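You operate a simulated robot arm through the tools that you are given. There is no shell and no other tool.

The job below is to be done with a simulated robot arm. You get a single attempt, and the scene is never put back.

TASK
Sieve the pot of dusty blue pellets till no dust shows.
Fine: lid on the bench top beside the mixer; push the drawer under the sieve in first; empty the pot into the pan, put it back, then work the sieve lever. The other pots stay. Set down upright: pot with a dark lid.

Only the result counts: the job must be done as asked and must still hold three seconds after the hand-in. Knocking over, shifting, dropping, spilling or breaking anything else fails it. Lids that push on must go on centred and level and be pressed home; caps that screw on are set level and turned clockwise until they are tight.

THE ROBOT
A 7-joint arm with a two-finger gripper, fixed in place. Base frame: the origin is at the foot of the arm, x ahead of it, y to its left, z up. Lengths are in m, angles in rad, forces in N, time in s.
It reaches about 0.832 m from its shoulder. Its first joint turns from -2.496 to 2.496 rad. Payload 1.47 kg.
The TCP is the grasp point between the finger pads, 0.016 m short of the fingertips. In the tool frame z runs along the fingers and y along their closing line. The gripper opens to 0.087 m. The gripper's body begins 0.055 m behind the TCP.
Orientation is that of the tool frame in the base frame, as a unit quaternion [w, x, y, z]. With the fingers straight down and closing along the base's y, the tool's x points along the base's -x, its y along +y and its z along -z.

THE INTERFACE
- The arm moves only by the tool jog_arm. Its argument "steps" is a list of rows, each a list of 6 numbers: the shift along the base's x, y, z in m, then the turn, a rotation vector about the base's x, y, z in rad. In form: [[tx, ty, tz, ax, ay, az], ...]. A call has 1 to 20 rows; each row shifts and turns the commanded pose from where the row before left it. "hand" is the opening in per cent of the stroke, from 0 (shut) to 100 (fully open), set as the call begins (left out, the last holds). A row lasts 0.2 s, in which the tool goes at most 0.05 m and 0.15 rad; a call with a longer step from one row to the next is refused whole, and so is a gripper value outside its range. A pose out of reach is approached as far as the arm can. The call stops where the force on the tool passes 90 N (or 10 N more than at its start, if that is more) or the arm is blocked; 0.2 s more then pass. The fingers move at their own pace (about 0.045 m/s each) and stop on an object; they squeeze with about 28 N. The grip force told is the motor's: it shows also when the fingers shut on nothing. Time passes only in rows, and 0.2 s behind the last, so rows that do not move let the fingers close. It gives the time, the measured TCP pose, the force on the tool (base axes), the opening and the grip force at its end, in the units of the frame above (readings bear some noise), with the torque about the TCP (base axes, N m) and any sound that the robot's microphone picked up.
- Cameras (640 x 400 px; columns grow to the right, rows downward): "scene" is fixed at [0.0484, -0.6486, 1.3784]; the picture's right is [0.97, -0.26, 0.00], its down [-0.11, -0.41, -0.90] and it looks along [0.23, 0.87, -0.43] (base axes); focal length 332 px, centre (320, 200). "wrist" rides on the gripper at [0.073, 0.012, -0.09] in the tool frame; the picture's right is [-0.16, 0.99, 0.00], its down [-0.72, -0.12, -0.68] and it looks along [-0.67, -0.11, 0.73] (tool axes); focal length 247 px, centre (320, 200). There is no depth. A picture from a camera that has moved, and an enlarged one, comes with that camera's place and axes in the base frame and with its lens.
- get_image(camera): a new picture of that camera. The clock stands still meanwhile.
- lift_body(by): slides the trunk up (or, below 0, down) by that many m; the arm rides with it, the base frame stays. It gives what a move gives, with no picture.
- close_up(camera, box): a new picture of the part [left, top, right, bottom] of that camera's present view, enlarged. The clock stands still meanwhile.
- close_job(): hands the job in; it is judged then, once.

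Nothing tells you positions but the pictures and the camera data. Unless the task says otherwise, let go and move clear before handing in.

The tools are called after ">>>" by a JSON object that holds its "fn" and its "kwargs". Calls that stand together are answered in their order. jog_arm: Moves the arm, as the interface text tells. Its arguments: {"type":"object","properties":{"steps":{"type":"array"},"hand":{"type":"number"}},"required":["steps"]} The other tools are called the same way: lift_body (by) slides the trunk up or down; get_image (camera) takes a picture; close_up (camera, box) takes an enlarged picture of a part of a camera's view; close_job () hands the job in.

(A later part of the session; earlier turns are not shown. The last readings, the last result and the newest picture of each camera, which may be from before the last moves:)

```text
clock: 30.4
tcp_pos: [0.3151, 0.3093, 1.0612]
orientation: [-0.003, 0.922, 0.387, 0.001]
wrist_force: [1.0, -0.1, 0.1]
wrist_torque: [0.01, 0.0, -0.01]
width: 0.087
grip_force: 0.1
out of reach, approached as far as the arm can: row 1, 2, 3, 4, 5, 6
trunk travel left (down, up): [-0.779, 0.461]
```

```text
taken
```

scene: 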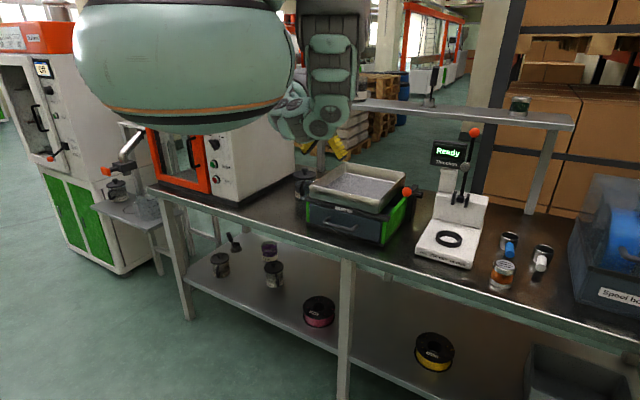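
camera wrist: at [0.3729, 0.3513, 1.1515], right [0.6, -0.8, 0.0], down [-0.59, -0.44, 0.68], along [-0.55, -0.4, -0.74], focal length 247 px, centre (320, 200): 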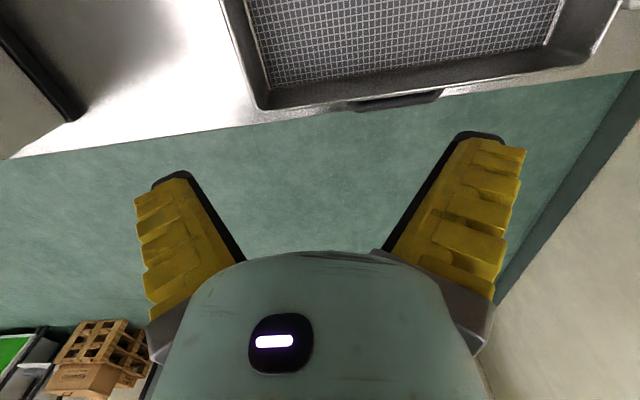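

Turning that way hits a joint limit. I'll turn back and try the half-turn in the other direction at a comfortable spot.

>>> {"fn": "jog_arm", "kwargs": {"steps": [[-0.01, 0.0, 0, 0, 0, 0.15], [-0.01, 0, 0, 0, 0, 0.15], [-0.01, 0, 0, 0, 0, 0.15], [-0.01, 0, 0, 0, 0, 0.15], [-0.01, 0, 0, 0, 0, 0.15], [-0.01, 0, 0, 0, 0, 0.15], [-0.01, 0, 0, 0, 0, 0.15], [0, 0, 0, 0, 0, 0.15], [0, 0.01, 0, 0, 0, 0.15], [0, 0.01, 0, 0, 0, 0.15], [0, 0.01, 0, 0, 0, 0.15], [0, 0.01, 0, 0, 0, 0.15], [0, 0.01, 0, 0, 0, 0.15], [0, 0.01, 0, 0, 0, 0.15], [0, 0.01, 0, 0, 0, 0.15], [0, 0.01, 0, 0, 0, 0.15], [0, 0.01, 0, 0, 0, 0.15], [0, 0.01, 0, 0, 0, 0.15], [0, 0.01, 0, 0, 0, 0.15], [0, 0.01, 0, 0, 0, 0.15]]}}

>>> {"fn": "jog_arm", "kwargs": {"steps": [[0, 0, 0, 0, 0, 0.15], [0, 0, 0, 0, 0, 0.15], [0, 0, 0, 0, 0, 0.15], [0, 0, 0, 0, 0, 0.15], [0, 0, 0, 0, 0, 0.15], [0, 0, 0, 0, 0, 0.15], [0, 0, 0, 0, 0, 0.15], [0, 0, 0, 0, 0, 0.15], [0, 0, 0, 0, 0, 0.15], [0, 0, 0, 0, 0, 0.15]]}}

```text
clock: 34.5
tcp_pos: [0.2472, 0.4297, 1.0601]
orientation: [-0.001, -0.32, 0.947, -0.001]
wrist_force: [0.2, 0.3, 0.2]
wrist_torque: [0.06, -0.02, 0.01]
width: 0.087
grip_force: 0.1
trunk travel left (down, up): [-0.779, 0.461]
```

```text
clock: 36.8
tcp_pos: [0.2467, 0.4258, 1.0608]
orientation: [0.0, 0.881, -0.474, 0.002]
wrist_force: [-0.3, -0.1, 0.4]
wrist_torque: [0.03, -0.01, 0.01]
width: 0.087
grip_force: 0.0
trunk travel left (down, up): [-0.779, 0.461]
```

>>> {"fn": "jog_arm", "kwargs": {"steps": [[0, 0, 0, 0, 0, 0.148], [0, 0, 0, 0, 0, 0.148], [0, 0, 0, 0, 0, 0.148], [0, 0, 0, 0, 0, 0.148], [0, 0, 0, 0, 0, 0.148], [0, 0, 0, 0, 0, 0.148], [0, 0, 0, 0, 0, 0.148], [0, 0, 0, 0, 0, 0.148], [0, 0, 0, 0, 0, 0.148], [0, 0, 0, 0, 0, 0.148], [0, 0, 0, 0, 0, 0.148], [0, 0, 0, 0, 0, 0.148]]}}

>>> {"fn": "get_image", "kwargs": {"camera": "wrist"}}

>>> {"fn": "get_image", "kwargs": {"camera": "scene"}}

```text
clock: 39.4
tcp_pos: [0.2464, 0.4266, 1.0598]
orientation: [-0.002, 0.923, 0.385, 0.0]
wrist_force: [-0.1, -0.5, 0.8]
wrist_torque: [0.01, 0.01, -0.03]
width: 0.0871
grip_force: 0.0
trunk travel left (down, up): [-0.779, 0.461]
```

```text
taken
camera wrist: at [0.3049, 0.4688, 1.1494], right [0.59, -0.81, 0.0], down [-0.59, -0.43, 0.68], along [-0.55, -0.4, -0.73], focal length 247 px, centre (320, 200)
```

wrist: 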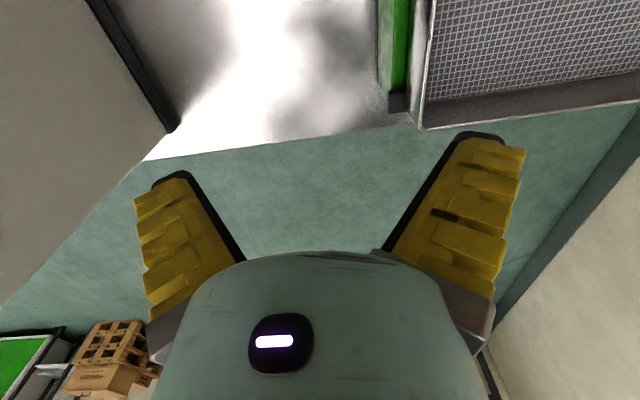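

```text
taken
```

scene: 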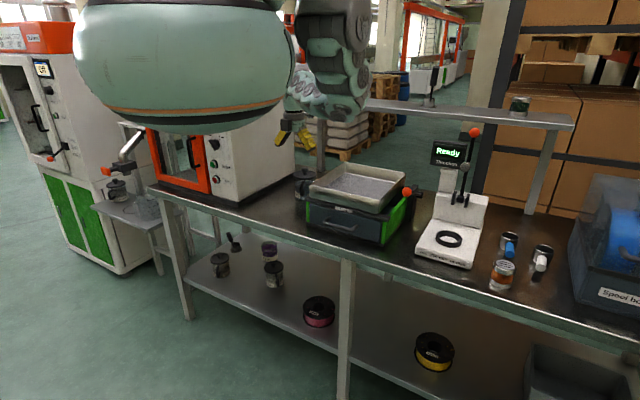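

The other direction works: camera now on the far side. Next I'll rehearse the pouring pose over the tray with the empty hand, well above it.

>>> {"fn": "jog_arm", "kwargs": {"steps": [[0, 0, 0.045, 0, 0, 0], [0, 0, 0.045, 0, 0, 0], [0.0417, -0.0165, 0.01, 0, 0, 0], [0.0417, -0.0165, 0.01, 0, 0, 0], [0.0417, -0.0165, 0.01, 0, 0, 0], [0.0417, -0.0165, 0, 0, 0, 0], [0.0417, -0.0165, 0, 0, 0, 0]]}}

>>> {"fn": "jog_arm", "kwargs": {"steps": [[0, 0, 0, 0.1, -0.1, 0], [0, 0, 0, 0.1, -0.1, 0], [0, 0, 0, 0.1, -0.1, 0], [0, 0, 0, 0.1, -0.1, 0], [0, 0, 0, 0.1, -0.1, 0], [0, 0, 0, 0.1, -0.1, 0], [0, 0, 0, 0.1, -0.1, 0], [0, 0, 0, 0.1, -0.1, 0]]}}

```text
clock: 41.0
tcp_pos: [0.4442, 0.3804, 1.1003]
orientation: [-0.001, 0.924, 0.383, 0.001]
wrist_force: [-0.1, 0.7, -0.2]
wrist_torque: [-0.02, -0.02, 0.02]
width: 0.0866
grip_force: 0.0
out of reach, approached as far as the arm can: row 1, 2, 3, 4, 5
trunk travel left (down, up): [-0.779, 0.461]
```

```text
clock: 42.8
tcp_pos: [0.4451, 0.4507, 1.0887]
orientation: [-0.208, 0.778, 0.324, 0.496]
wrist_force: [0.3, -0.2, -0.5]
wrist_torque: [0.03, -0.01, 0.01]
width: 0.0869
grip_force: 0.0
out of reach, approached as far as the arm can: row 1, 2, 3, 4, 5
trunk travel left (down, up): [-0.779, 0.461]
```

>>> {"fn": "get_image", "kwargs": {"camera": "scene"}}

>>> {"fn": "get_image", "kwargs": {"camera": "wrist"}}

```text
taken
```

scene: 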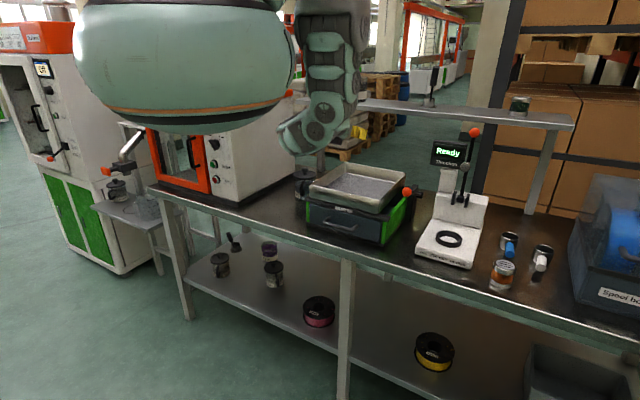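

```text
taken
camera wrist: at [0.4167, 0.4055, 1.193], right [0.65, -0.74, -0.14], down [-0.73, -0.57, -0.37], along [0.19, 0.35, -0.92], focal length 247 px, centre (320, 200)
```

wrist: 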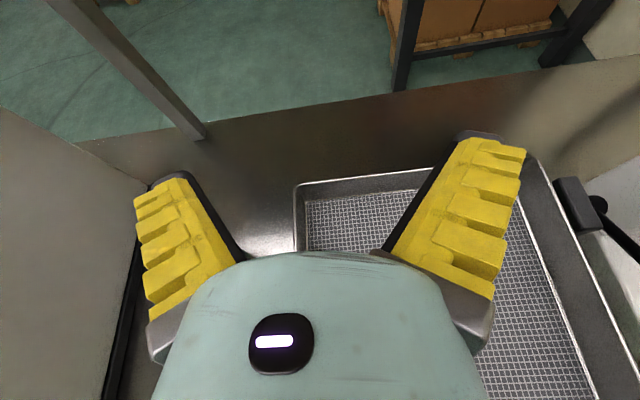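

>>> {"fn": "jog_arm", "kwargs": {"steps": [[0, 0, 0, 0.1, -0.1, 0], [0, 0, 0, 0.1, -0.1, 0], [0, 0, 0, 0.1, -0.1, 0], [0, 0, 0, 0.1, -0.1, 0], [0, 0, 0, 0.1, -0.1, 0], [0, 0, 0, 0.1, -0.1, 0], [0, 0, 0, 0.1, -0.1, 0], [0, 0, 0, 0.1, -0.1, 0]]}}

>>> {"fn": "get_image", "kwargs": {"camera": "scene"}}

```text
clock: 44.5
tcp_pos: [0.4223, 0.433, 1.1231]
orientation: [-0.349, 0.389, 0.163, 0.837]
wrist_force: [0.8, -0.2, -0.3]
wrist_torque: [-0.02, 0.04, 0.0]
width: 0.0872
grip_force: 0.0
out of reach, approached as far as the arm can: row 7, 8
trunk travel left (down, up): [-0.779, 0.461]
```

```text
taken
```

scene: 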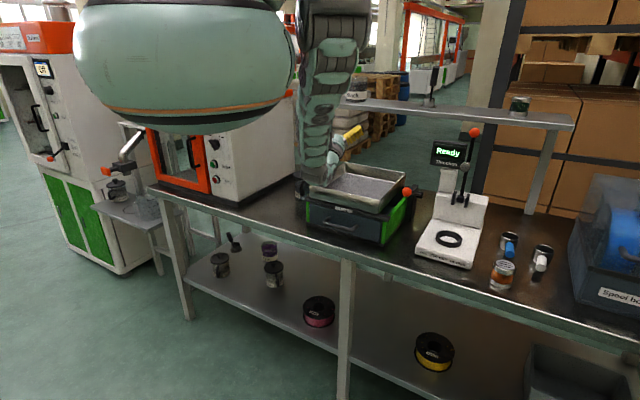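

The 130° pour attitude is attainable. Let me see how close the wrist is to the tray.

>>> {"fn": "close_up", "kwargs": {"camera": "scene", "box": [270, 80, 430, 250]}}

>>> {"fn": "get_image", "kwargs": {"camera": "wrist"}}

```text
2.35 times, centred on (350, 165) of scene
camera zoom: at [0.0484, -0.6486, 1.3784], right [0.97, -0.26, 0.0], down [-0.11, -0.41, -0.9], along [0.23, 0.87, -0.43], focal length 781 px, centre (249, 282)
```

zoom: 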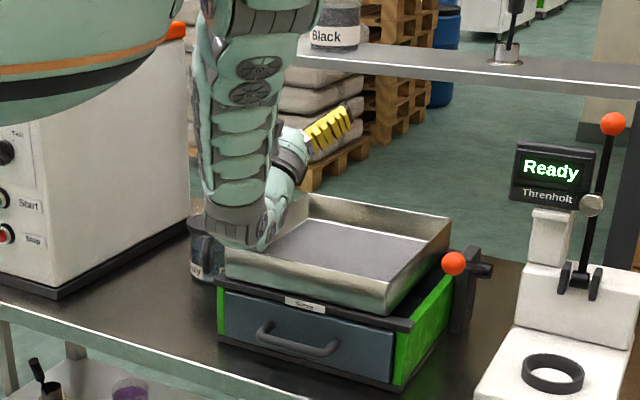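

```text
taken
camera wrist: at [0.347, 0.3415, 1.1208], right [0.77, -0.62, -0.12], down [-0.12, 0.04, -0.99], along [0.62, 0.78, -0.04], focal length 247 px, centre (320, 200)
```

wrist: 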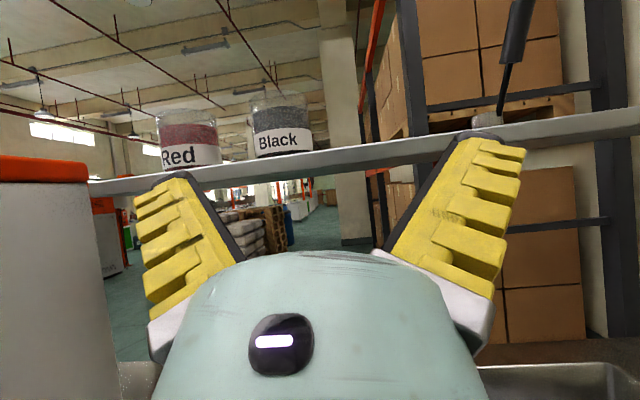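

There is clearance, and pouring higher adds more. Now I'll pitch back and go in front of the pot to measure it with the (now upright) wrist camera.

>>> {"fn": "jog_arm", "kwargs": {"steps": [[0, 0, 0, -0.096, 0.096, 0], [0, 0, 0, -0.096, 0.096, 0], [0, 0, 0, -0.096, 0.096, 0], [0, 0, 0, -0.096, 0.096, 0], [0, 0, 0, -0.096, 0.096, 0], [0, 0, 0, -0.096, 0.096, 0], [0, 0, 0, -0.096, 0.096, 0], [0, 0, 0, -0.096, 0.096, 0], [0, 0, 0, -0.096, 0.096, 0]]}}

>>> {"fn": "jog_arm", "kwargs": {"steps": [[-0.04, 0, -0.01, 0, 0, 0], [-0.04, 0, -0.01, 0, 0, 0], [-0.04, 0, -0.01, 0, 0, 0], [-0.04, 0, -0.01, 0, 0, 0], [-0.04, 0, -0.01, 0, 0, 0], [-0.03, 0, -0.01, 0, 0, 0], [-0.03, -0.01, -0.01, 0, 0, 0]]}}

>>> {"fn": "get_image", "kwargs": {"camera": "wrist"}}

>>> {"fn": "get_image", "kwargs": {"camera": "scene"}}

```text
clock: 45.4
tcp_pos: [0.5485, 0.3584, 1.1153]
orientation: [-0.185, 0.584, 0.145, 0.777]
wrist_force: [-0.1, -0.1, 0.3]
wrist_torque: [-0.01, -0.02, -0.05]
width: 0.087
grip_force: 0.0
out of reach, approached as far as the arm can: row 3, 4
trunk travel left (down, up): [-0.779, 0.461]
stopped in row 4: the arm was blocked; the commanded pose is now the measured one
```

```text
clock: 45.9
tcp_pos: [0.5771, 0.2858, 1.1074]
orientation: [-0.09, 0.596, 0.071, 0.794]
wrist_force: [-0.2, -0.3, 0.8]
wrist_torque: [-0.03, 0.01, 0.02]
width: 0.087
grip_force: 0.0
trunk travel left (down, up): [-0.779, 0.461]
stopped in row 2: the arm was blocked; the commanded pose is now the measured one
```

```text
taken
camera wrist: at [0.4748, 0.2491, 1.1519], right [0.27, -0.95, -0.15], down [-0.47, 0.01, -0.88], along [0.84, 0.3, -0.44], focal length 247 px, centre (320, 200)
```

wrist: 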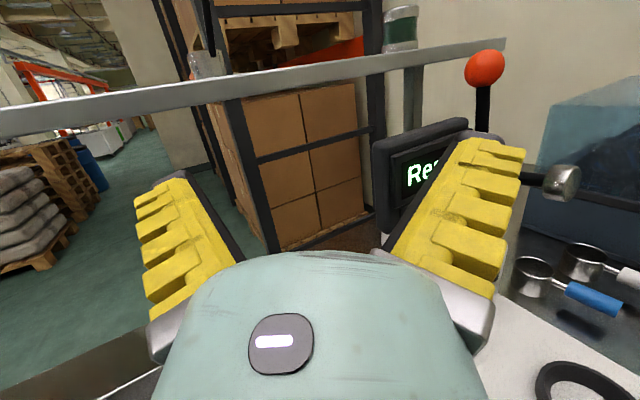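

```text
taken
```

scene: 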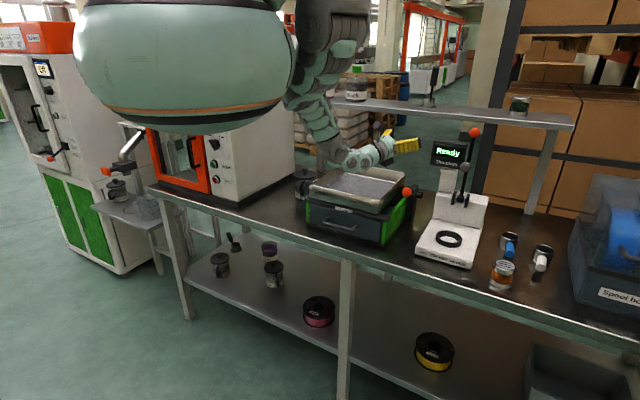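

The arm swung into an awkward configuration because of joint limits. I'll recover cautiously, backing toward the robot and upward in small steps.

>>> {"fn": "jog_arm", "kwargs": {"steps": [[-0.015, -0.005, 0.02, 0, 0, 0], [-0.015, -0.005, 0.02, 0, 0, 0]]}}

>>> {"fn": "close_up", "kwargs": {"camera": "scene", "box": [260, 60, 500, 230]}}

```text
clock: 46.4
tcp_pos: [0.6313, 0.1812, 1.1262]
orientation: [0.026, 0.599, -0.016, 0.8]
wrist_force: [0.5, -0.2, -0.2]
wrist_torque: [0.01, 0.0, -0.03]
width: 0.0873
grip_force: 0.1
out of reach, approached as far as the arm can: row 1, 2
trunk travel left (down, up): [-0.779, 0.461]
stopped in row 2: the arm was blocked; the commanded pose is now the measured one
```

```text
2.35 times, centred on (380, 145) of scene
camera zoom: at [0.0484, -0.6486, 1.3784], right [0.97, -0.26, 0.0], down [-0.11, -0.41, -0.9], along [0.23, 0.87, -0.43], focal length 781 px, centre (179, 329)
```

zoom: 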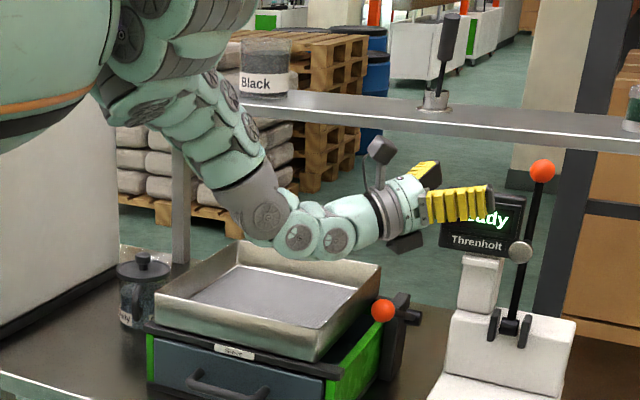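

>>> {"fn": "jog_arm", "kwargs": {"steps": [[0, 0, 0, 0, 0, 0]]}}

```text
clock: 46.8
tcp_pos: [0.6324, 0.1805, 1.1265]
orientation: [0.025, 0.599, -0.016, 0.8]
wrist_force: [-0.2, -0.2, -0.7]
wrist_torque: [-0.02, 0.02, 0.0]
width: 0.0867
grip_force: 0.1
trunk travel left (down, up): [-0.779, 0.461]
```

>>> {"fn": "jog_arm", "kwargs": {"steps": [[0, 0, 0.01, 0, 0, 0]]}}

```text
clock: 47.2
tcp_pos: [0.6324, 0.1865, 1.1292]
orientation: [0.022, 0.6, -0.014, 0.8]
wrist_force: [-0.4, 0.4, -0.4]
wrist_torque: [-0.03, 0.03, -0.02]
width: 0.0872
grip_force: 0.1
out of reach, approached as far as the arm can: row 1
trunk travel left (down, up): [-0.779, 0.461]
```

>>> {"fn": "jog_arm", "kwargs": {"steps": [[-0.01, 0.0, 0, 0, 0, 0]]}}

>>> {"fn": "jog_arm", "kwargs": {"steps": [[0, 0, 0, 0, 0.08, 0]]}}

```text
clock: 47.8
tcp_pos: [0.6361, 0.1573, 1.1275]
orientation: [0.053, 0.599, -0.038, 0.798]
wrist_force: [0.2, 0.4, 0.0]
wrist_torque: [0.01, -0.01, 0.01]
width: 0.087
grip_force: 0.1
trunk travel left (down, up): [-0.779, 0.461]
stopped in row 1: the arm was blocked; the commanded pose is now the measured one
```

```text
clock: 48.2
tcp_pos: [0.6387, 0.1668, 1.1133]
orientation: [0.051, 0.63, -0.035, 0.774]
wrist_force: [-0.1, -0.4, 0.0]
wrist_torque: [0.0, -0.01, 0.02]
width: 0.0871
grip_force: 0.1
out of reach, approached as far as the arm can: row 1
trunk travel left (down, up): [-0.779, 0.461]
```

The fingertips are now near the moisture meter, so I must be careful. A pure swing about the base axis (joint 1 back to the left) should be safe; I'll do one small step and check.

>>> {"fn": "jog_arm", "kwargs": {"steps": [[-0.0102, 0.0381, 0, 0, 0, 0.06]]}}

```text
clock: 48.6
tcp_pos: [0.6293, 0.2063, 1.1117]
orientation: [0.029, 0.631, -0.016, 0.775]
wrist_force: [0.5, -0.5, -0.2]
wrist_torque: [-0.02, 0.01, 0.01]
width: 0.0868
grip_force: 0.1
trunk travel left (down, up): [-0.779, 0.461]
```

>>> {"fn": "jog_arm", "kwargs": {"steps": [[-0.0164, 0.0443, 0, 0, 0, 0.0714], [-0.0197, 0.043, 0, 0, 0, 0.0714], [-0.0226, 0.0416, 0, 0, 0, 0.0714]]}}

>>> {"fn": "jog_arm", "kwargs": {"steps": [[-0.0253, 0.0398, 0, 0, 0, 0.0714], [-0.028, 0.0381, 0, 0, 0, 0.0714], [-0.0307, 0.0357, 0, 0, 0, 0.0714]]}}

>>> {"fn": "close_up", "kwargs": {"camera": "scene", "box": [260, 60, 500, 230]}}

```text
clock: 49.4
tcp_pos: [0.574, 0.3351, 1.1155]
orientation: [-0.055, 0.63, 0.052, 0.773]
wrist_force: [-0.2, 0.2, 0.3]
wrist_torque: [0.01, 0.01, 0.03]
width: 0.0868
grip_force: 0.1
trunk travel left (down, up): [-0.779, 0.461]
```

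```text
clock: 50.2
tcp_pos: [0.4847, 0.4473, 1.1136]
orientation: [-0.138, 0.621, 0.119, 0.762]
wrist_force: [-0.2, -0.6, 0.0]
wrist_torque: [0.0, 0.0, 0.05]
width: 0.087
grip_force: 0.0
trunk travel left (down, up): [-0.779, 0.461]
```

```text
2.35 times, centred on (380, 145) of scene
camera zoom: at [0.0484, -0.6486, 1.3784], right [0.97, -0.26, 0.0], down [-0.11, -0.41, -0.9], along [0.23, 0.87, -0.43], focal length 781 px, centre (179, 329)
```

zoom: 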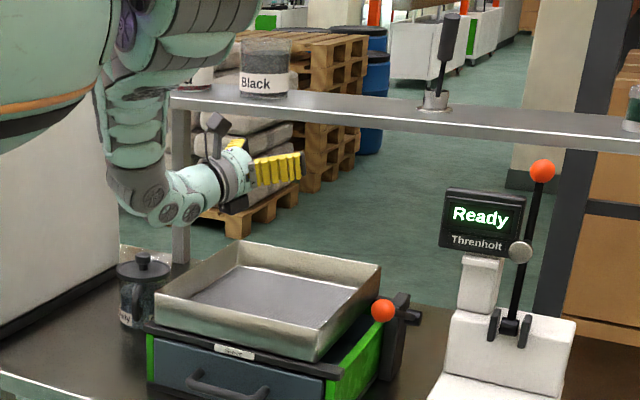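

Recovered without touching anything. Lesson: avoid the pitch limits. Now I'll bring the fingers back to straight down while moving left in front of the pot, checking as I go.

>>> {"fn": "jog_arm", "kwargs": {"steps": [[-0.01, 0, 0, -0.0742, 0.1152, 0.0226], [-0.01, 0, 0, -0.0742, 0.1152, 0.0226], [-0.01, 0, 0, -0.0742, 0.1152, 0.0226]]}}

>>> {"fn": "jog_arm", "kwargs": {"steps": [[-0.02, 0, -0.005, -0.0742, 0.1152, 0.0226], [-0.02, 0, -0.005, -0.0742, 0.1152, 0.0226], [-0.02, 0, -0.005, -0.0742, 0.1152, 0.0226]]}}

```text
clock: 51.0
tcp_pos: [0.5566, 0.3853, 1.1155]
orientation: [-0.038, 0.757, 0.108, 0.644]
wrist_force: [-1.8, -0.1, 0.3]
wrist_torque: [-0.01, -0.01, 0.02]
width: 0.087
grip_force: 0.2
trunk travel left (down, up): [-0.779, 0.461]
stopped in row 3: the arm was blocked; the commanded pose is now the measured one
```

```text
clock: 51.8
tcp_pos: [0.5176, 0.4176, 1.1004]
orientation: [0.004, 0.851, 0.196, 0.487]
wrist_force: [0.9, -0.4, 0.2]
wrist_torque: [0.02, -0.01, 0.07]
width: 0.0871
grip_force: 0.0
out of reach, approached as far as the arm can: row 1, 2, 3
trunk travel left (down, up): [-0.779, 0.461]
```

The fold limit (hand too close under the shoulder) is what bites at this height. I'll raise the trunk back by 0.15 m, which relaxes the arm, then come down.

>>> {"fn": "lift_body", "kwargs": {"by": 0.15}}

>>> {"fn": "jog_arm", "kwargs": {"steps": [[0, 0, -0.03, 0, 0, 0], [0, 0, -0.03, 0, 0, 0]]}}

```text
clock: 53.5
tcp_pos: [0.5192, 0.4141, 1.2478]
orientation: [0.009, 0.851, 0.195, 0.488]
wrist_force: [-0.8, -0.6, -0.5]
wrist_torque: [0.02, 0.04, 0.02]
width: 0.0868
grip_force: 0.1
trunk travel left (down, up): [-0.929, 0.311]
```

```text
clock: 54.1
tcp_pos: [0.5179, 0.4129, 1.1873]
orientation: [0.008, 0.851, 0.195, 0.488]
wrist_force: [0.2, -0.3, 0.2]
wrist_torque: [0.0, 0.0, -0.02]
width: 0.0873
grip_force: 0.0
trunk travel left (down, up): [-0.929, 0.311]
```

>>> {"fn": "jog_arm", "kwargs": {"steps": [[-0.0335, 0.0021, -0.0171, -0.0471, 0.1191, 0.0382], [-0.0335, 0.0021, -0.0171, -0.0471, 0.1191, 0.0382], [-0.0335, 0.0021, -0.0171, -0.0471, 0.1191, 0.0382]]}}

>>> {"fn": "jog_arm", "kwargs": {"steps": [[-0.0335, 0.0021, -0.0171, -0.0471, 0.1191, 0.0382], [-0.0335, 0.0021, -0.0171, -0.0471, 0.1191, 0.0382], [-0.0335, 0.0021, -0.0171, -0.0471, 0.1191, 0.0382], [-0.0335, 0.0021, -0.0171, -0.0471, 0.1191, 0.0382], [-0.0335, 0.0021, -0.0171, -0.0471, 0.1191, 0.0382]]}}

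```text
clock: 54.9
tcp_pos: [0.4179, 0.4169, 1.1357]
orientation: [0.006, 0.909, 0.276, 0.313]
wrist_force: [-0.2, 0.7, 0.0]
wrist_torque: [-0.01, -0.01, 0.02]
width: 0.0872
grip_force: 0.2
trunk travel left (down, up): [-0.929, 0.311]
```

```text
clock: 56.1
tcp_pos: [0.2512, 0.4328, 1.0539]
orientation: [-0.002, 0.924, 0.383, 0.0]
wrist_force: [2.0, 5.8, 5.7]
wrist_torque: [-0.54, 0.18, 0.01]
width: 0.0872
grip_force: 0.2
trunk travel left (down, up): [-0.929, 0.311]
```

>>> {"fn": "jog_arm", "kwargs": {"steps": [[0, 0, 0, 0, 0, 0]]}}

>>> {"fn": "jog_arm", "kwargs": {"steps": [[0.0213, 0.0373, -0.005, 0, 0, 0], [0.0213, 0.0373, -0.005, 0, 0, 0], [0.0213, 0.0373, -0.005, 0, 0, 0]]}}

>>> {"fn": "get_image", "kwargs": {"camera": "scene"}}

>>> {"fn": "get_image", "kwargs": {"camera": "wrist"}}

```text
clock: 56.5
tcp_pos: [0.2494, 0.4305, 1.0523]
orientation: [0.0, 0.924, 0.383, -0.001]
wrist_force: [-0.3, -0.1, 0.9]
wrist_torque: [-0.03, -0.02, 0.01]
width: 0.0871
grip_force: 0.1
trunk travel left (down, up): [-0.929, 0.311]
```

```text
clock: 57.3
tcp_pos: [0.2648, 0.4417, 1.0593]
orientation: [0.0, 0.924, 0.384, 0.001]
wrist_force: [-0.3, -0.6, -0.8]
wrist_torque: [0.01, -0.02, -0.01]
width: 0.0871
grip_force: 0.0
out of reach, approached as far as the arm can: row 1, 2, 3
trunk travel left (down, up): [-0.929, 0.311]
```

```text
taken
```

scene: 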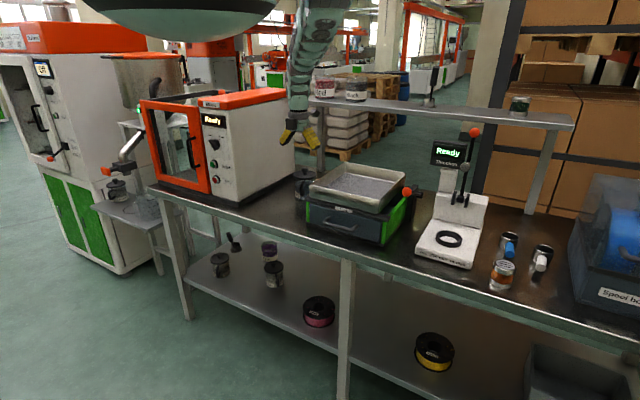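

```text
taken
camera wrist: at [0.324, 0.4841, 1.148], right [0.59, -0.81, 0.0], down [-0.59, -0.43, 0.68], along [-0.55, -0.4, -0.73], focal length 247 px, centre (320, 200)
```

wrist: 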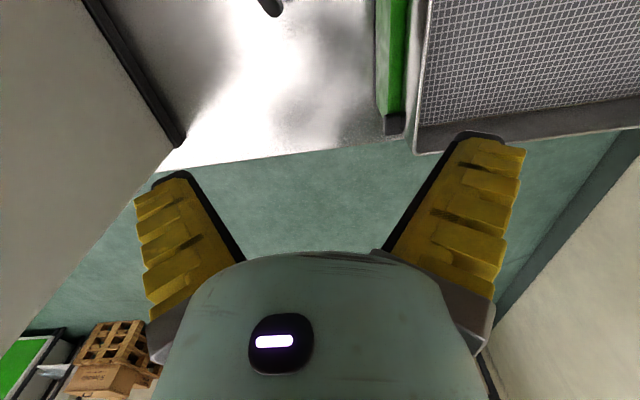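

Working out the geometry from these limits: with fingers straight down the arm only reaches ~0.55 m, so the pot (0.66 m away) must be approached with the hand pitched ~45° forward. I'll pitch to 45°, which also makes the wrist camera look straight down at the grasp point.

>>> {"fn": "jog_arm", "kwargs": {"steps": [[0, 0, 0.01, 0.0925, -0.0925, 0], [0, 0, 0.01, 0.0925, -0.0925, 0], [0, 0, 0.01, 0.0925, -0.0925, 0]]}}

>>> {"fn": "jog_arm", "kwargs": {"steps": [[0, 0, 0.01, 0.0925, -0.0925, 0], [0, 0, 0.01, 0.0925, -0.0925, 0], [0, 0, 0.01, 0.0925, -0.0925, 0]]}}

>>> {"fn": "get_image", "kwargs": {"camera": "wrist"}}

```text
clock: 58.1
tcp_pos: [0.2689, 0.4407, 1.089]
orientation: [-0.075, 0.905, 0.377, 0.182]
wrist_force: [-0.9, 0.8, 0.5]
wrist_torque: [-0.03, 0.01, 0.04]
width: 0.0872
grip_force: 0.1
trunk travel left (down, up): [-0.929, 0.311]
```

```text
clock: 58.9
tcp_pos: [0.268, 0.4398, 1.1183]
orientation: [-0.148, 0.853, 0.355, 0.354]
wrist_force: [0.7, -0.4, -0.5]
wrist_torque: [0.02, -0.04, -0.03]
width: 0.0868
grip_force: 0.0
trunk travel left (down, up): [-0.929, 0.311]
```

```text
taken
camera wrist: at [0.2666, 0.4222, 1.2338], right [0.62, -0.78, -0.11], down [-0.78, -0.62, -0.03], along [-0.04, 0.11, -0.99], focal length 247 px, centre (320, 200)
```

wrist: 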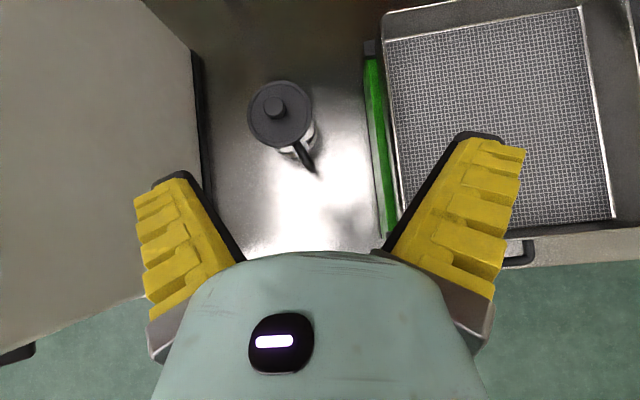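

Now I see pot, tray and mixer from straight above: knob near (0.31, 0.582). I'll shift left and lower the trunk by 0.22 m so the pot comes within reach.

>>> {"fn": "jog_arm", "kwargs": {"steps": [[-0.025, 0.025, 0.015, 0, 0, 0], [-0.025, 0.025, 0.015, 0, 0, 0]]}}

>>> {"fn": "lift_body", "kwargs": {"by": -0.22}}

>>> {"fn": "get_image", "kwargs": {"camera": "wrist"}}

>>> {"fn": "get_image", "kwargs": {"camera": "scene"}}

```text
clock: 59.5
tcp_pos: [0.2197, 0.4883, 1.1497]
orientation: [-0.147, 0.853, 0.355, 0.354]
wrist_force: [1.0, -1.2, 0.2]
wrist_torque: [-0.02, -0.01, 0.03]
width: 0.0868
grip_force: 0.1
trunk travel left (down, up): [-0.929, 0.311]
```

```text
clock: 61.9
tcp_pos: [0.2196, 0.4871, 0.9286]
orientation: [-0.146, 0.853, 0.354, 0.354]
wrist_force: [0.0, -0.3, 0.2]
wrist_torque: [0.0, 0.0, -0.03]
width: 0.0871
grip_force: 0.2
trunk travel left (down, up): [-0.709, 0.531]
```

```text
taken
camera wrist: at [0.2183, 0.4704, 1.0438], right [0.62, -0.78, -0.11], down [-0.78, -0.62, -0.03], along [-0.04, 0.11, -0.99], focal length 247 px, centre (320, 200)
```

wrist: 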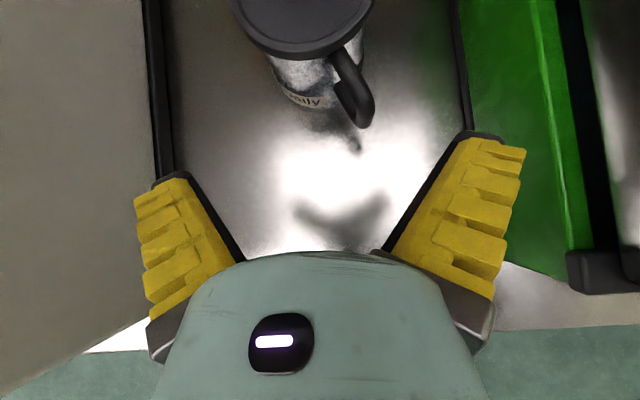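

```text
taken
```

scene: 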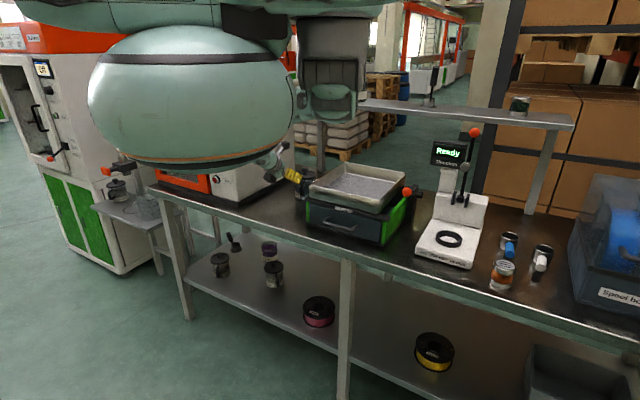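

The wrist camera looks straight down on the pot. I'll rise a bit and move over the knob.

>>> {"fn": "jog_arm", "kwargs": {"steps": [[0, 0, 0.04, 0, 0, 0], [0.022, 0.0225, 0.005, 0, 0, 0], [0.022, 0.0225, 0, 0, 0, 0], [0.022, 0.0225, 0, 0, 0, 0], [0.02, 0.0225, 0, 0, 0, 0]]}}

>>> {"fn": "get_image", "kwargs": {"camera": "wrist"}}

```text
clock: 63.0
tcp_pos: [0.3086, 0.5783, 0.9722]
orientation: [-0.144, 0.854, 0.352, 0.354]
wrist_force: [8.1, -0.1, -0.9]
wrist_torque: [0.06, 0.45, 0.33]
width: 0.0868
grip_force: 0.1
trunk travel left (down, up): [-0.709, 0.531]
```

```text
taken
camera wrist: at [0.3069, 0.5611, 1.0864], right [0.61, -0.78, -0.11], down [-0.79, -0.62, -0.03], along [-0.04, 0.11, -0.99], focal length 247 px, centre (320, 200)
```

wrist: 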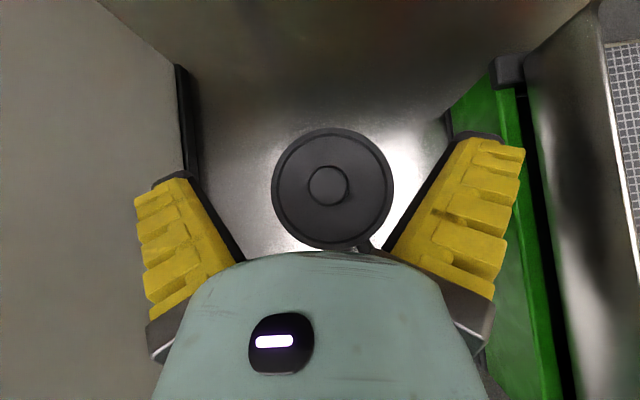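

The knob is almost exactly under the grasp point (within 2–3 mm). Descending around it.

>>> {"fn": "jog_arm", "kwargs": {"steps": [[0.0022, 0.0004, 0, 0, 0, 0], [0, 0, -0.02, 0, 0, 0], [0, 0, -0.018, 0, 0, 0]]}}

>>> {"fn": "get_image", "kwargs": {"camera": "wrist"}}

>>> {"fn": "close_up", "kwargs": {"camera": "scene", "box": [270, 140, 350, 210]}}

```text
clock: 63.9
tcp_pos: [0.2988, 0.5654, 0.943]
orientation: [-0.146, 0.853, 0.354, 0.354]
wrist_force: [0.4, -0.4, 0.9]
wrist_torque: [-0.01, 0.02, 0.0]
width: 0.0868
grip_force: 0.1
out of reach, approached as far as the arm can: row 2, 3
trunk travel left (down, up): [-0.709, 0.531]
```

```text
taken
camera wrist: at [0.2982, 0.5474, 1.0575], right [0.62, -0.78, -0.11], down [-0.78, -0.62, -0.03], along [-0.04, 0.11, -0.99], focal length 247 px, centre (320, 200)
```

wrist: 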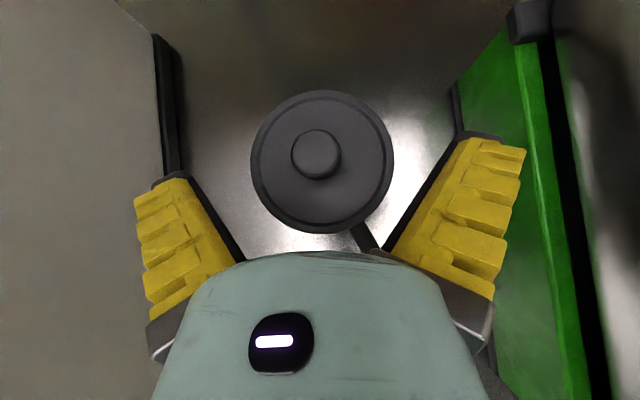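

```text
5.71 times, centred on (310, 175) of scene
camera zoom: at [0.0484, -0.6486, 1.3784], right [0.97, -0.26, 0.0], down [-0.11, -0.41, -0.9], along [0.23, 0.87, -0.43], focal length 1896 px, centre (377, 343)
```

zoom: 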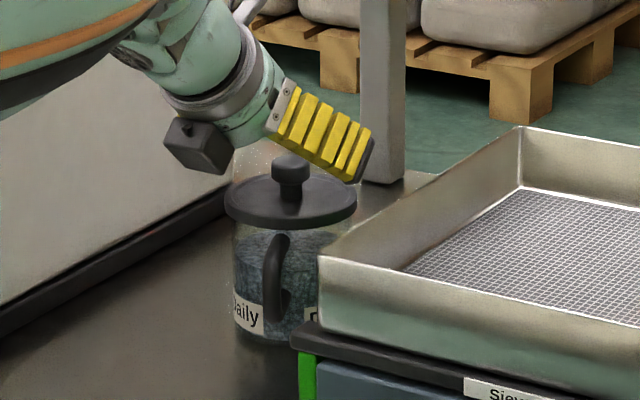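

I'm at the reach limit at this trunk height. I'll go up and lower the trunk another 0.1 m.

>>> {"fn": "jog_arm", "kwargs": {"steps": [[0, 0, 0.03, 0, 0, 0], [0, 0, 0.03, 0, 0, 0], [0, 0, 0.03, 0, 0, 0]]}}

>>> {"fn": "lift_body", "kwargs": {"by": -0.09}}

>>> {"fn": "jog_arm", "kwargs": {"steps": [[0.006, 0.006, 0, 0, 0, 0], [0.006, 0.006, 0, 0, 0, 0]]}}

>>> {"fn": "get_image", "kwargs": {"camera": "wrist"}}

```text
clock: 64.7
tcp_pos: [0.2971, 0.5661, 1.0339]
orientation: [-0.145, 0.854, 0.354, 0.352]
wrist_force: [-1.0, 0.6, 0.0]
wrist_torque: [0.01, -0.01, 0.01]
width: 0.0871
grip_force: 0.0
trunk travel left (down, up): [-0.709, 0.531]
```

```text
clock: 65.9
tcp_pos: [0.2971, 0.5656, 0.9442]
orientation: [-0.146, 0.854, 0.353, 0.354]
wrist_force: [-0.3, 0.1, 0.1]
wrist_torque: [0.0, 0.0, 0.02]
width: 0.0868
grip_force: 0.0
trunk travel left (down, up): [-0.619, 0.621]
```

```text
clock: 66.5
tcp_pos: [0.3104, 0.5761, 0.9433]
orientation: [-0.145, 0.854, 0.354, 0.353]
wrist_force: [0.3, -0.5, 0.5]
wrist_torque: [0.01, -0.01, 0.01]
width: 0.0872
grip_force: 0.0
trunk travel left (down, up): [-0.619, 0.621]
```

```text
taken
camera wrist: at [0.3076, 0.56, 1.0581], right [0.62, -0.78, -0.11], down [-0.78, -0.62, -0.03], along [-0.04, 0.1, -0.99], focal length 247 px, centre (320, 200)
```

wrist: 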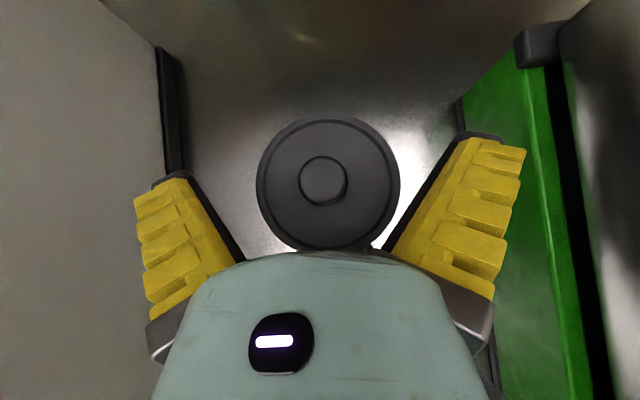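

The knob lies within ~2 mm of the grasp point. Descending to knob height.

>>> {"fn": "jog_arm", "kwargs": {"steps": [[0.0005, 0.0022, -0.01, 0, 0, 0], [0, 0, -0.012, 0, 0, 0]]}}

>>> {"fn": "close_up", "kwargs": {"camera": "scene", "box": [270, 140, 350, 210]}}

>>> {"fn": "get_image", "kwargs": {"camera": "wrist"}}

```text
clock: 67.1
tcp_pos: [0.3121, 0.5833, 0.9208]
orientation: [-0.147, 0.853, 0.354, 0.354]
wrist_force: [0.6, 0.6, 1.2]
wrist_torque: [0.02, -0.02, 0.0]
width: 0.0874
grip_force: 0.0
trunk travel left (down, up): [-0.619, 0.621]
```

```text
5.71 times, centred on (310, 175) of scene
camera zoom: at [0.0484, -0.6486, 1.3784], right [0.97, -0.26, 0.0], down [-0.11, -0.41, -0.9], along [0.23, 0.87, -0.43], focal length 1896 px, centre (377, 343)
```

zoom: 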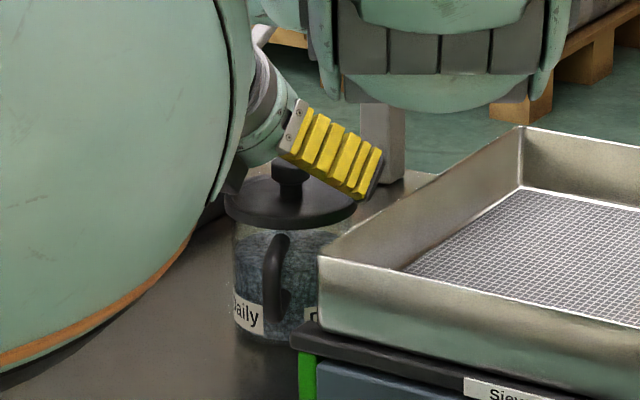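

```text
taken
camera wrist: at [0.3102, 0.5645, 1.0368], right [0.62, -0.78, -0.11], down [-0.78, -0.62, -0.03], along [-0.04, 0.11, -0.99], focal length 247 px, centre (320, 200)
```

wrist: 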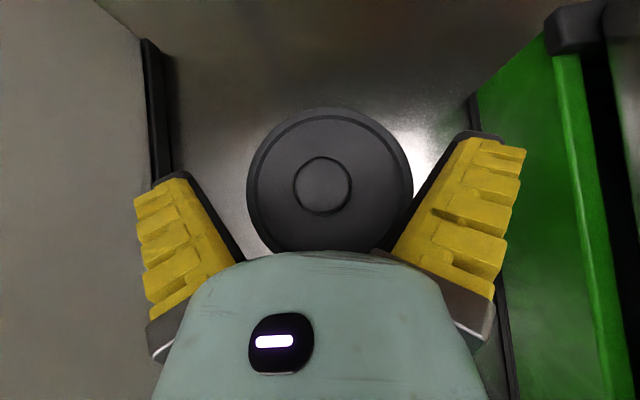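

Knob centred between the fingers. Closing.

>>> {"fn": "jog_arm", "kwargs": {"steps": [[0, 0, 0, 0, 0, 0], [0, 0, 0, 0, 0, 0], [0, 0, 0, 0, 0, 0], [0, 0, 0, 0, 0, 0], [0, 0, 0, 0, 0, 0]], "hand": 0}}

>>> {"fn": "get_image", "kwargs": {"camera": "wrist"}}

```text
clock: 68.3
tcp_pos: [0.3111, 0.5815, 0.9213]
orientation: [-0.146, 0.853, 0.353, 0.354]
wrist_force: [-0.4, -0.2, 1.3]
wrist_torque: [0.03, 0.04, 0.01]
width: 0.0217
grip_force: 28.4
trunk travel left (down, up): [-0.619, 0.621]
heard: snap
```

```text
taken
camera wrist: at [0.3096, 0.5644, 1.0364], right [0.62, -0.78, -0.11], down [-0.78, -0.62, -0.03], along [-0.05, 0.11, -0.99], focal length 247 px, centre (320, 200)
```

wrist: 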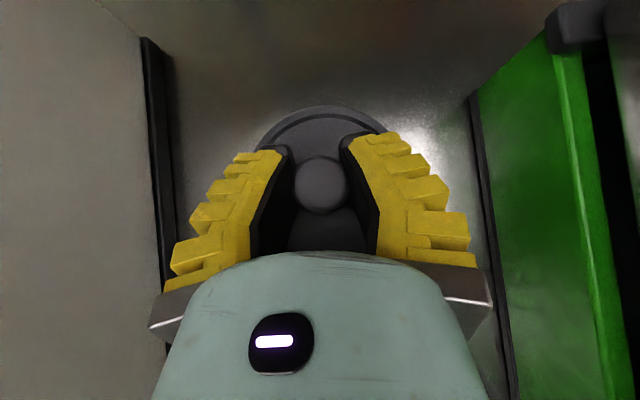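

Gripped the knob (width 21.7 mm); a snap was heard, maybe the lid's fit. Lifting slowly.

>>> {"fn": "jog_arm", "kwargs": {"steps": [[0, 0, 0.005, 0, 0, 0], [0, 0, 0.005, 0, 0, 0]]}}

>>> {"fn": "close_up", "kwargs": {"camera": "scene", "box": [270, 140, 350, 210]}}

>>> {"fn": "get_image", "kwargs": {"camera": "wrist"}}

```text
clock: 68.9
tcp_pos: [0.3098, 0.5801, 0.9314]
orientation: [-0.145, 0.854, 0.354, 0.353]
wrist_force: [-0.5, 0.5, -0.6]
wrist_torque: [0.0, -0.02, -0.01]
width: 0.0202
grip_force: 27.5
trunk travel left (down, up): [-0.619, 0.621]
```

```text
5.71 times, centred on (310, 175) of scene
camera zoom: at [0.0484, -0.6486, 1.3784], right [0.97, -0.26, 0.0], down [-0.11, -0.41, -0.9], along [0.23, 0.87, -0.43], focal length 1896 px, centre (377, 343)
```

zoom: 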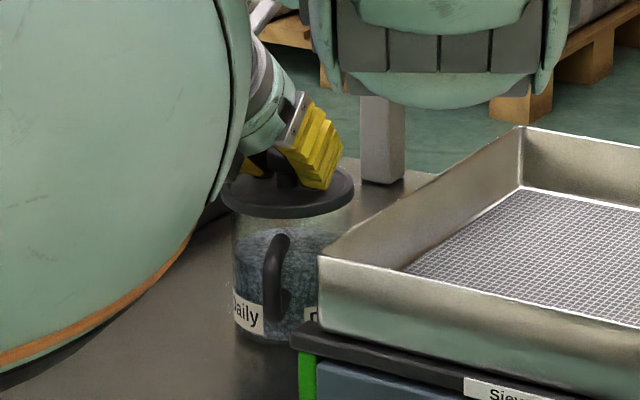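

```text
taken
camera wrist: at [0.3077, 0.5634, 1.0456], right [0.62, -0.78, -0.11], down [-0.78, -0.62, -0.03], along [-0.05, 0.11, -0.99], focal length 247 px, centre (320, 200)
```

wrist: 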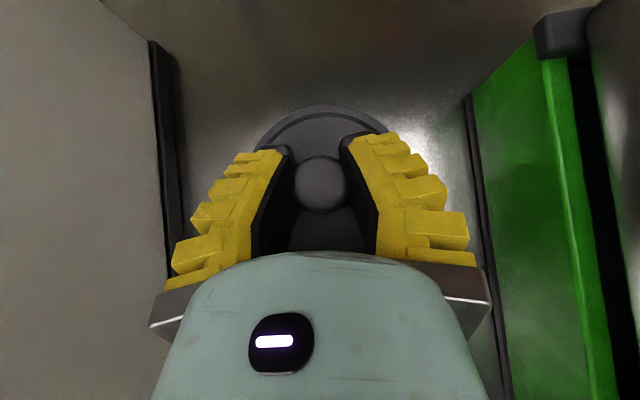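

The lid is rising with the hand. Continuing up gently.

>>> {"fn": "jog_arm", "kwargs": {"steps": [[0, 0, 0.008, 0, 0, 0], [0, 0, 0.008, 0, 0, 0], [0, 0, 0.008, 0, 0, 0]]}}

>>> {"fn": "close_up", "kwargs": {"camera": "scene", "box": [270, 140, 350, 210]}}

>>> {"fn": "get_image", "kwargs": {"camera": "wrist"}}

```text
clock: 69.7
tcp_pos: [0.3102, 0.5797, 0.9552]
orientation: [-0.148, 0.853, 0.355, 0.353]
wrist_force: [0.2, -0.1, -0.4]
wrist_torque: [0.01, 0.0, 0.05]
width: 0.0205
grip_force: 28.2
trunk travel left (down, up): [-0.619, 0.621]
```

```text
5.71 times, centred on (310, 175) of scene
camera zoom: at [0.0484, -0.6486, 1.3784], right [0.97, -0.26, 0.0], down [-0.11, -0.41, -0.9], along [0.23, 0.87, -0.43], focal length 1896 px, centre (377, 343)
```

zoom: 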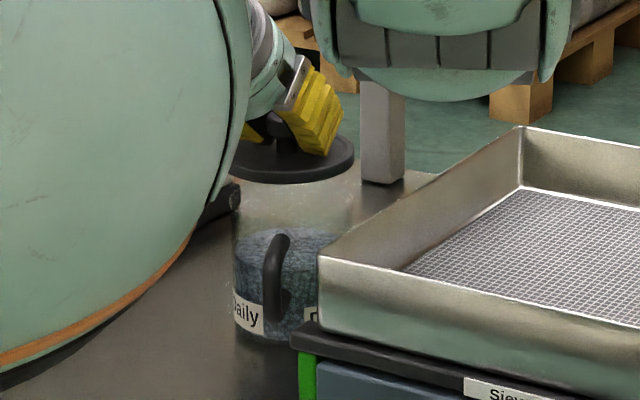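

```text
taken
camera wrist: at [0.3079, 0.5625, 1.0707], right [0.62, -0.78, -0.11], down [-0.78, -0.62, -0.03], along [-0.05, 0.11, -0.99], focal length 247 px, centre (320, 200)
```

wrist: 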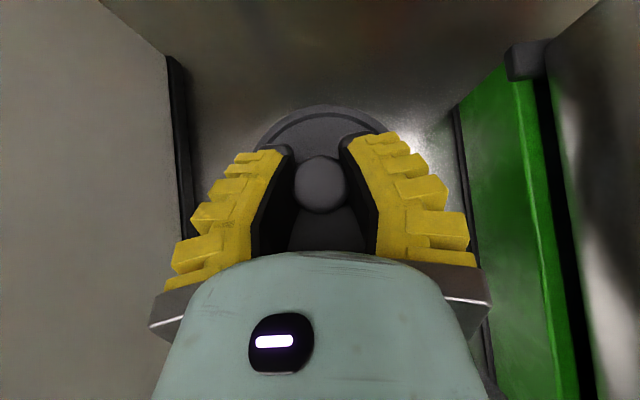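

The lid is off and level; the pot stayed. I'll carry it to the free bench spot between mixer and sieve front (about (0.145, 0.527)), well clear of the pot.

>>> {"fn": "jog_arm", "kwargs": {"steps": [[0, 0, 0.01, 0, 0, 0], [-0.033, -0.0106, 0, 0, 0, 0], [-0.033, -0.0106, 0, 0, 0, 0], [-0.033, -0.0106, 0, 0, 0, 0], [-0.033, -0.0106, 0, 0, 0, 0], [-0.033, -0.0106, 0, 0, 0, 0]]}}

>>> {"fn": "get_image", "kwargs": {"camera": "wrist"}}

>>> {"fn": "get_image", "kwargs": {"camera": "scene"}}

```text
clock: 71.1
tcp_pos: [0.1473, 0.5285, 0.9655]
orientation: [-0.146, 0.854, 0.353, 0.354]
wrist_force: [0.3, 0.3, -0.5]
wrist_torque: [0.01, 0.04, 0.0]
width: 0.0206
grip_force: 27.5
trunk travel left (down, up): [-0.619, 0.621]
```

```text
taken
camera wrist: at [0.1466, 0.511, 1.0807], right [0.62, -0.78, -0.11], down [-0.78, -0.62, -0.03], along [-0.04, 0.11, -0.99], focal length 247 px, centre (320, 200)
```

wrist: 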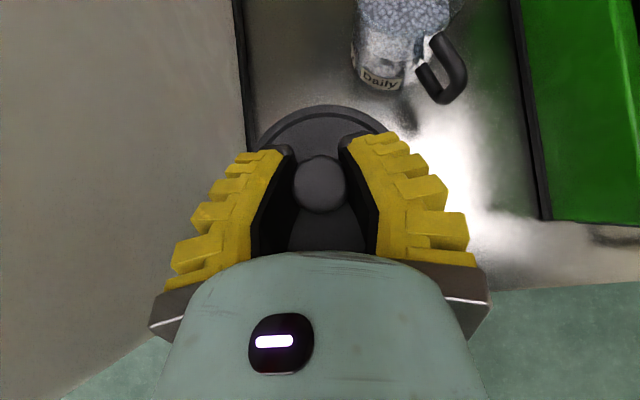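

```text
taken
```

scene: 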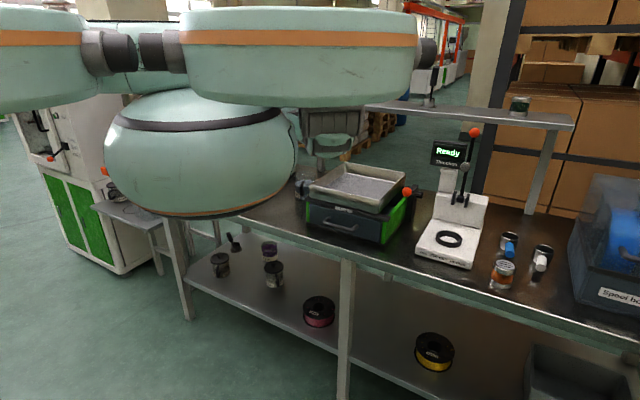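

Slightly away from the mixer, then lowering to the bench with a force check.

>>> {"fn": "jog_arm", "kwargs": {"steps": [[0.0095, -0.0095, 0, 0, 0, 0], [0, 0, -0.03, 0, 0, 0], [0, 0, -0.03, 0, 0, 0], [0, 0, -0.03, 0, 0, 0]]}}

>>> {"fn": "jog_arm", "kwargs": {"steps": [[0, 0, -0.008, 0, 0, 0], [0, 0, -0.008, 0, 0, 0]]}}

>>> {"fn": "get_image", "kwargs": {"camera": "wrist"}}

```text
clock: 72.1
tcp_pos: [0.1527, 0.5171, 0.8738]
orientation: [-0.146, 0.853, 0.355, 0.353]
wrist_force: [-0.4, 0.5, 0.1]
wrist_torque: [-0.01, 0.0, 0.02]
width: 0.0197
grip_force: 27.8
trunk travel left (down, up): [-0.619, 0.621]
```

```text
clock: 72.7
tcp_pos: [0.1548, 0.5173, 0.861]
orientation: [-0.147, 0.853, 0.354, 0.354]
wrist_force: [-0.3, -0.1, 0.4]
wrist_torque: [0.0, 0.0, -0.03]
width: 0.0194
grip_force: 28.1
trunk travel left (down, up): [-0.619, 0.621]
```

```text
taken
camera wrist: at [0.1533, 0.5, 0.9751], right [0.62, -0.78, -0.11], down [-0.78, -0.62, -0.03], along [-0.04, 0.11, -0.99], focal length 247 px, centre (320, 200)
```

wrist: 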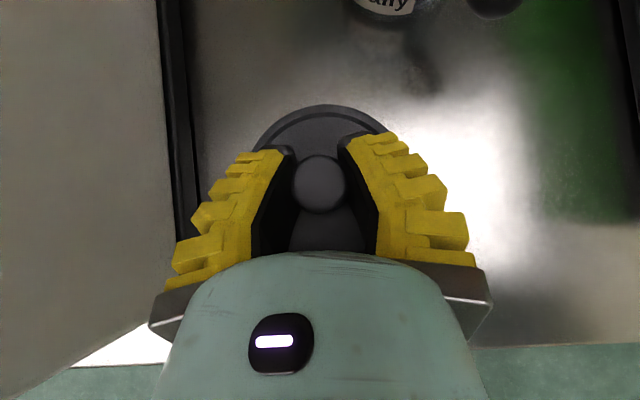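

>>> {"fn": "jog_arm", "kwargs": {"steps": [[0, 0, -0.005, 0, 0, 0], [0, 0, -0.005, 0, 0, 0]]}}

>>> {"fn": "jog_arm", "kwargs": {"steps": [[0, 0, -0.003, 0, 0, 0], [0, 0, -0.003, 0, 0, 0]]}}

```text
clock: 73.3
tcp_pos: [0.1536, 0.5175, 0.8488]
orientation: [-0.146, 0.853, 0.354, 0.353]
wrist_force: [-0.6, 0.5, -0.9]
wrist_torque: [0.01, -0.02, -0.01]
width: 0.0191
grip_force: 28.0
trunk travel left (down, up): [-0.619, 0.621]
```

```text
clock: 73.9
tcp_pos: [0.1535, 0.5183, 0.8435]
orientation: [-0.146, 0.853, 0.354, 0.354]
wrist_force: [0.0, 0.5, -0.4]
wrist_torque: [0.0, 0.0, -0.02]
width: 0.0188
grip_force: 27.5
trunk travel left (down, up): [-0.619, 0.621]
```

>>> {"fn": "jog_arm", "kwargs": {"steps": [[0, 0, -0.0025, 0, 0, 0], [0, 0, -0.0025, 0, 0, 0]]}}

>>> {"fn": "get_image", "kwargs": {"camera": "wrist"}}

```text
clock: 74.5
tcp_pos: [0.1546, 0.5183, 0.8389]
orientation: [-0.146, 0.853, 0.353, 0.354]
wrist_force: [0.1, 0.0, -1.0]
wrist_torque: [-0.03, -0.03, 0.0]
width: 0.0188
grip_force: 27.8
trunk travel left (down, up): [-0.619, 0.621]
```

```text
taken
camera wrist: at [0.153, 0.5004, 0.9535], right [0.62, -0.78, -0.11], down [-0.78, -0.62, -0.03], along [-0.05, 0.11, -0.99], focal length 247 px, centre (320, 200)
```

wrist: 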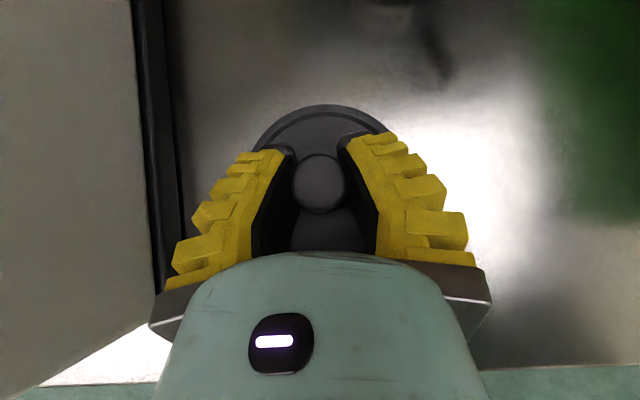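

>>> {"fn": "jog_arm", "kwargs": {"steps": [[0, 0, -0.0025, 0, 0, 0], [0, 0, -0.0025, 0, 0, 0]]}}

>>> {"fn": "jog_arm", "kwargs": {"steps": [[0, 0, -0.002, 0, 0, 0], [0, 0, -0.002, 0, 0, 0]]}}

```text
clock: 75.1
tcp_pos: [0.1544, 0.5154, 0.834]
orientation: [-0.146, 0.853, 0.355, 0.353]
wrist_force: [0.4, -0.2, -1.4]
wrist_torque: [-0.03, 0.02, 0.01]
width: 0.0185
grip_force: 27.5
trunk travel left (down, up): [-0.619, 0.621]
```

```text
clock: 75.7
tcp_pos: [0.1535, 0.5159, 0.8332]
orientation: [-0.146, 0.853, 0.354, 0.354]
wrist_force: [0.1, 0.9, -0.1]
wrist_torque: [0.0, -0.02, -0.01]
width: 0.0179
grip_force: 27.9
out of reach, approached as far as the arm can: row 2
trunk travel left (down, up): [-0.619, 0.621]
```

The arm is at a joint limit here, so I'll use the trunk for the final millimetres down.

>>> {"fn": "lift_body", "kwargs": {"by": -0.004}}

>>> {"fn": "lift_body", "kwargs": {"by": -0.003}}

>>> {"fn": "close_up", "kwargs": {"camera": "wrist", "box": [200, 60, 460, 260]}}

```text
clock: 76.2
tcp_pos: [0.1541, 0.5152, 0.8294]
orientation: [-0.147, 0.853, 0.355, 0.353]
wrist_force: [0.5, -0.2, 0.3]
wrist_torque: [-0.02, 0.01, -0.03]
width: 0.0179
grip_force: 28.1
trunk travel left (down, up): [-0.615, 0.625]
```

```text
clock: 76.8
tcp_pos: [0.1547, 0.5171, 0.8294]
orientation: [-0.148, 0.853, 0.354, 0.355]
wrist_force: [0.2, -6.2, 15.4]
wrist_torque: [-0.01, -0.13, 0.0]
width: 0.018
grip_force: 28.0
trunk travel left (down, up): [-0.612, 0.628]
```

```text
2.00 times, centred on (330, 160) of wrist
camera zoom: at [0.1529, 0.4989, 0.9433], right [0.62, -0.78, -0.11], down [-0.78, -0.62, -0.03], along [-0.04, 0.11, -0.99], focal length 494 px, centre (300, 280)
```

zoom: 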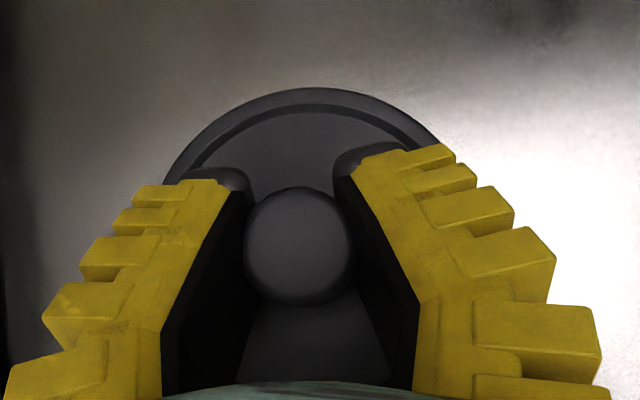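

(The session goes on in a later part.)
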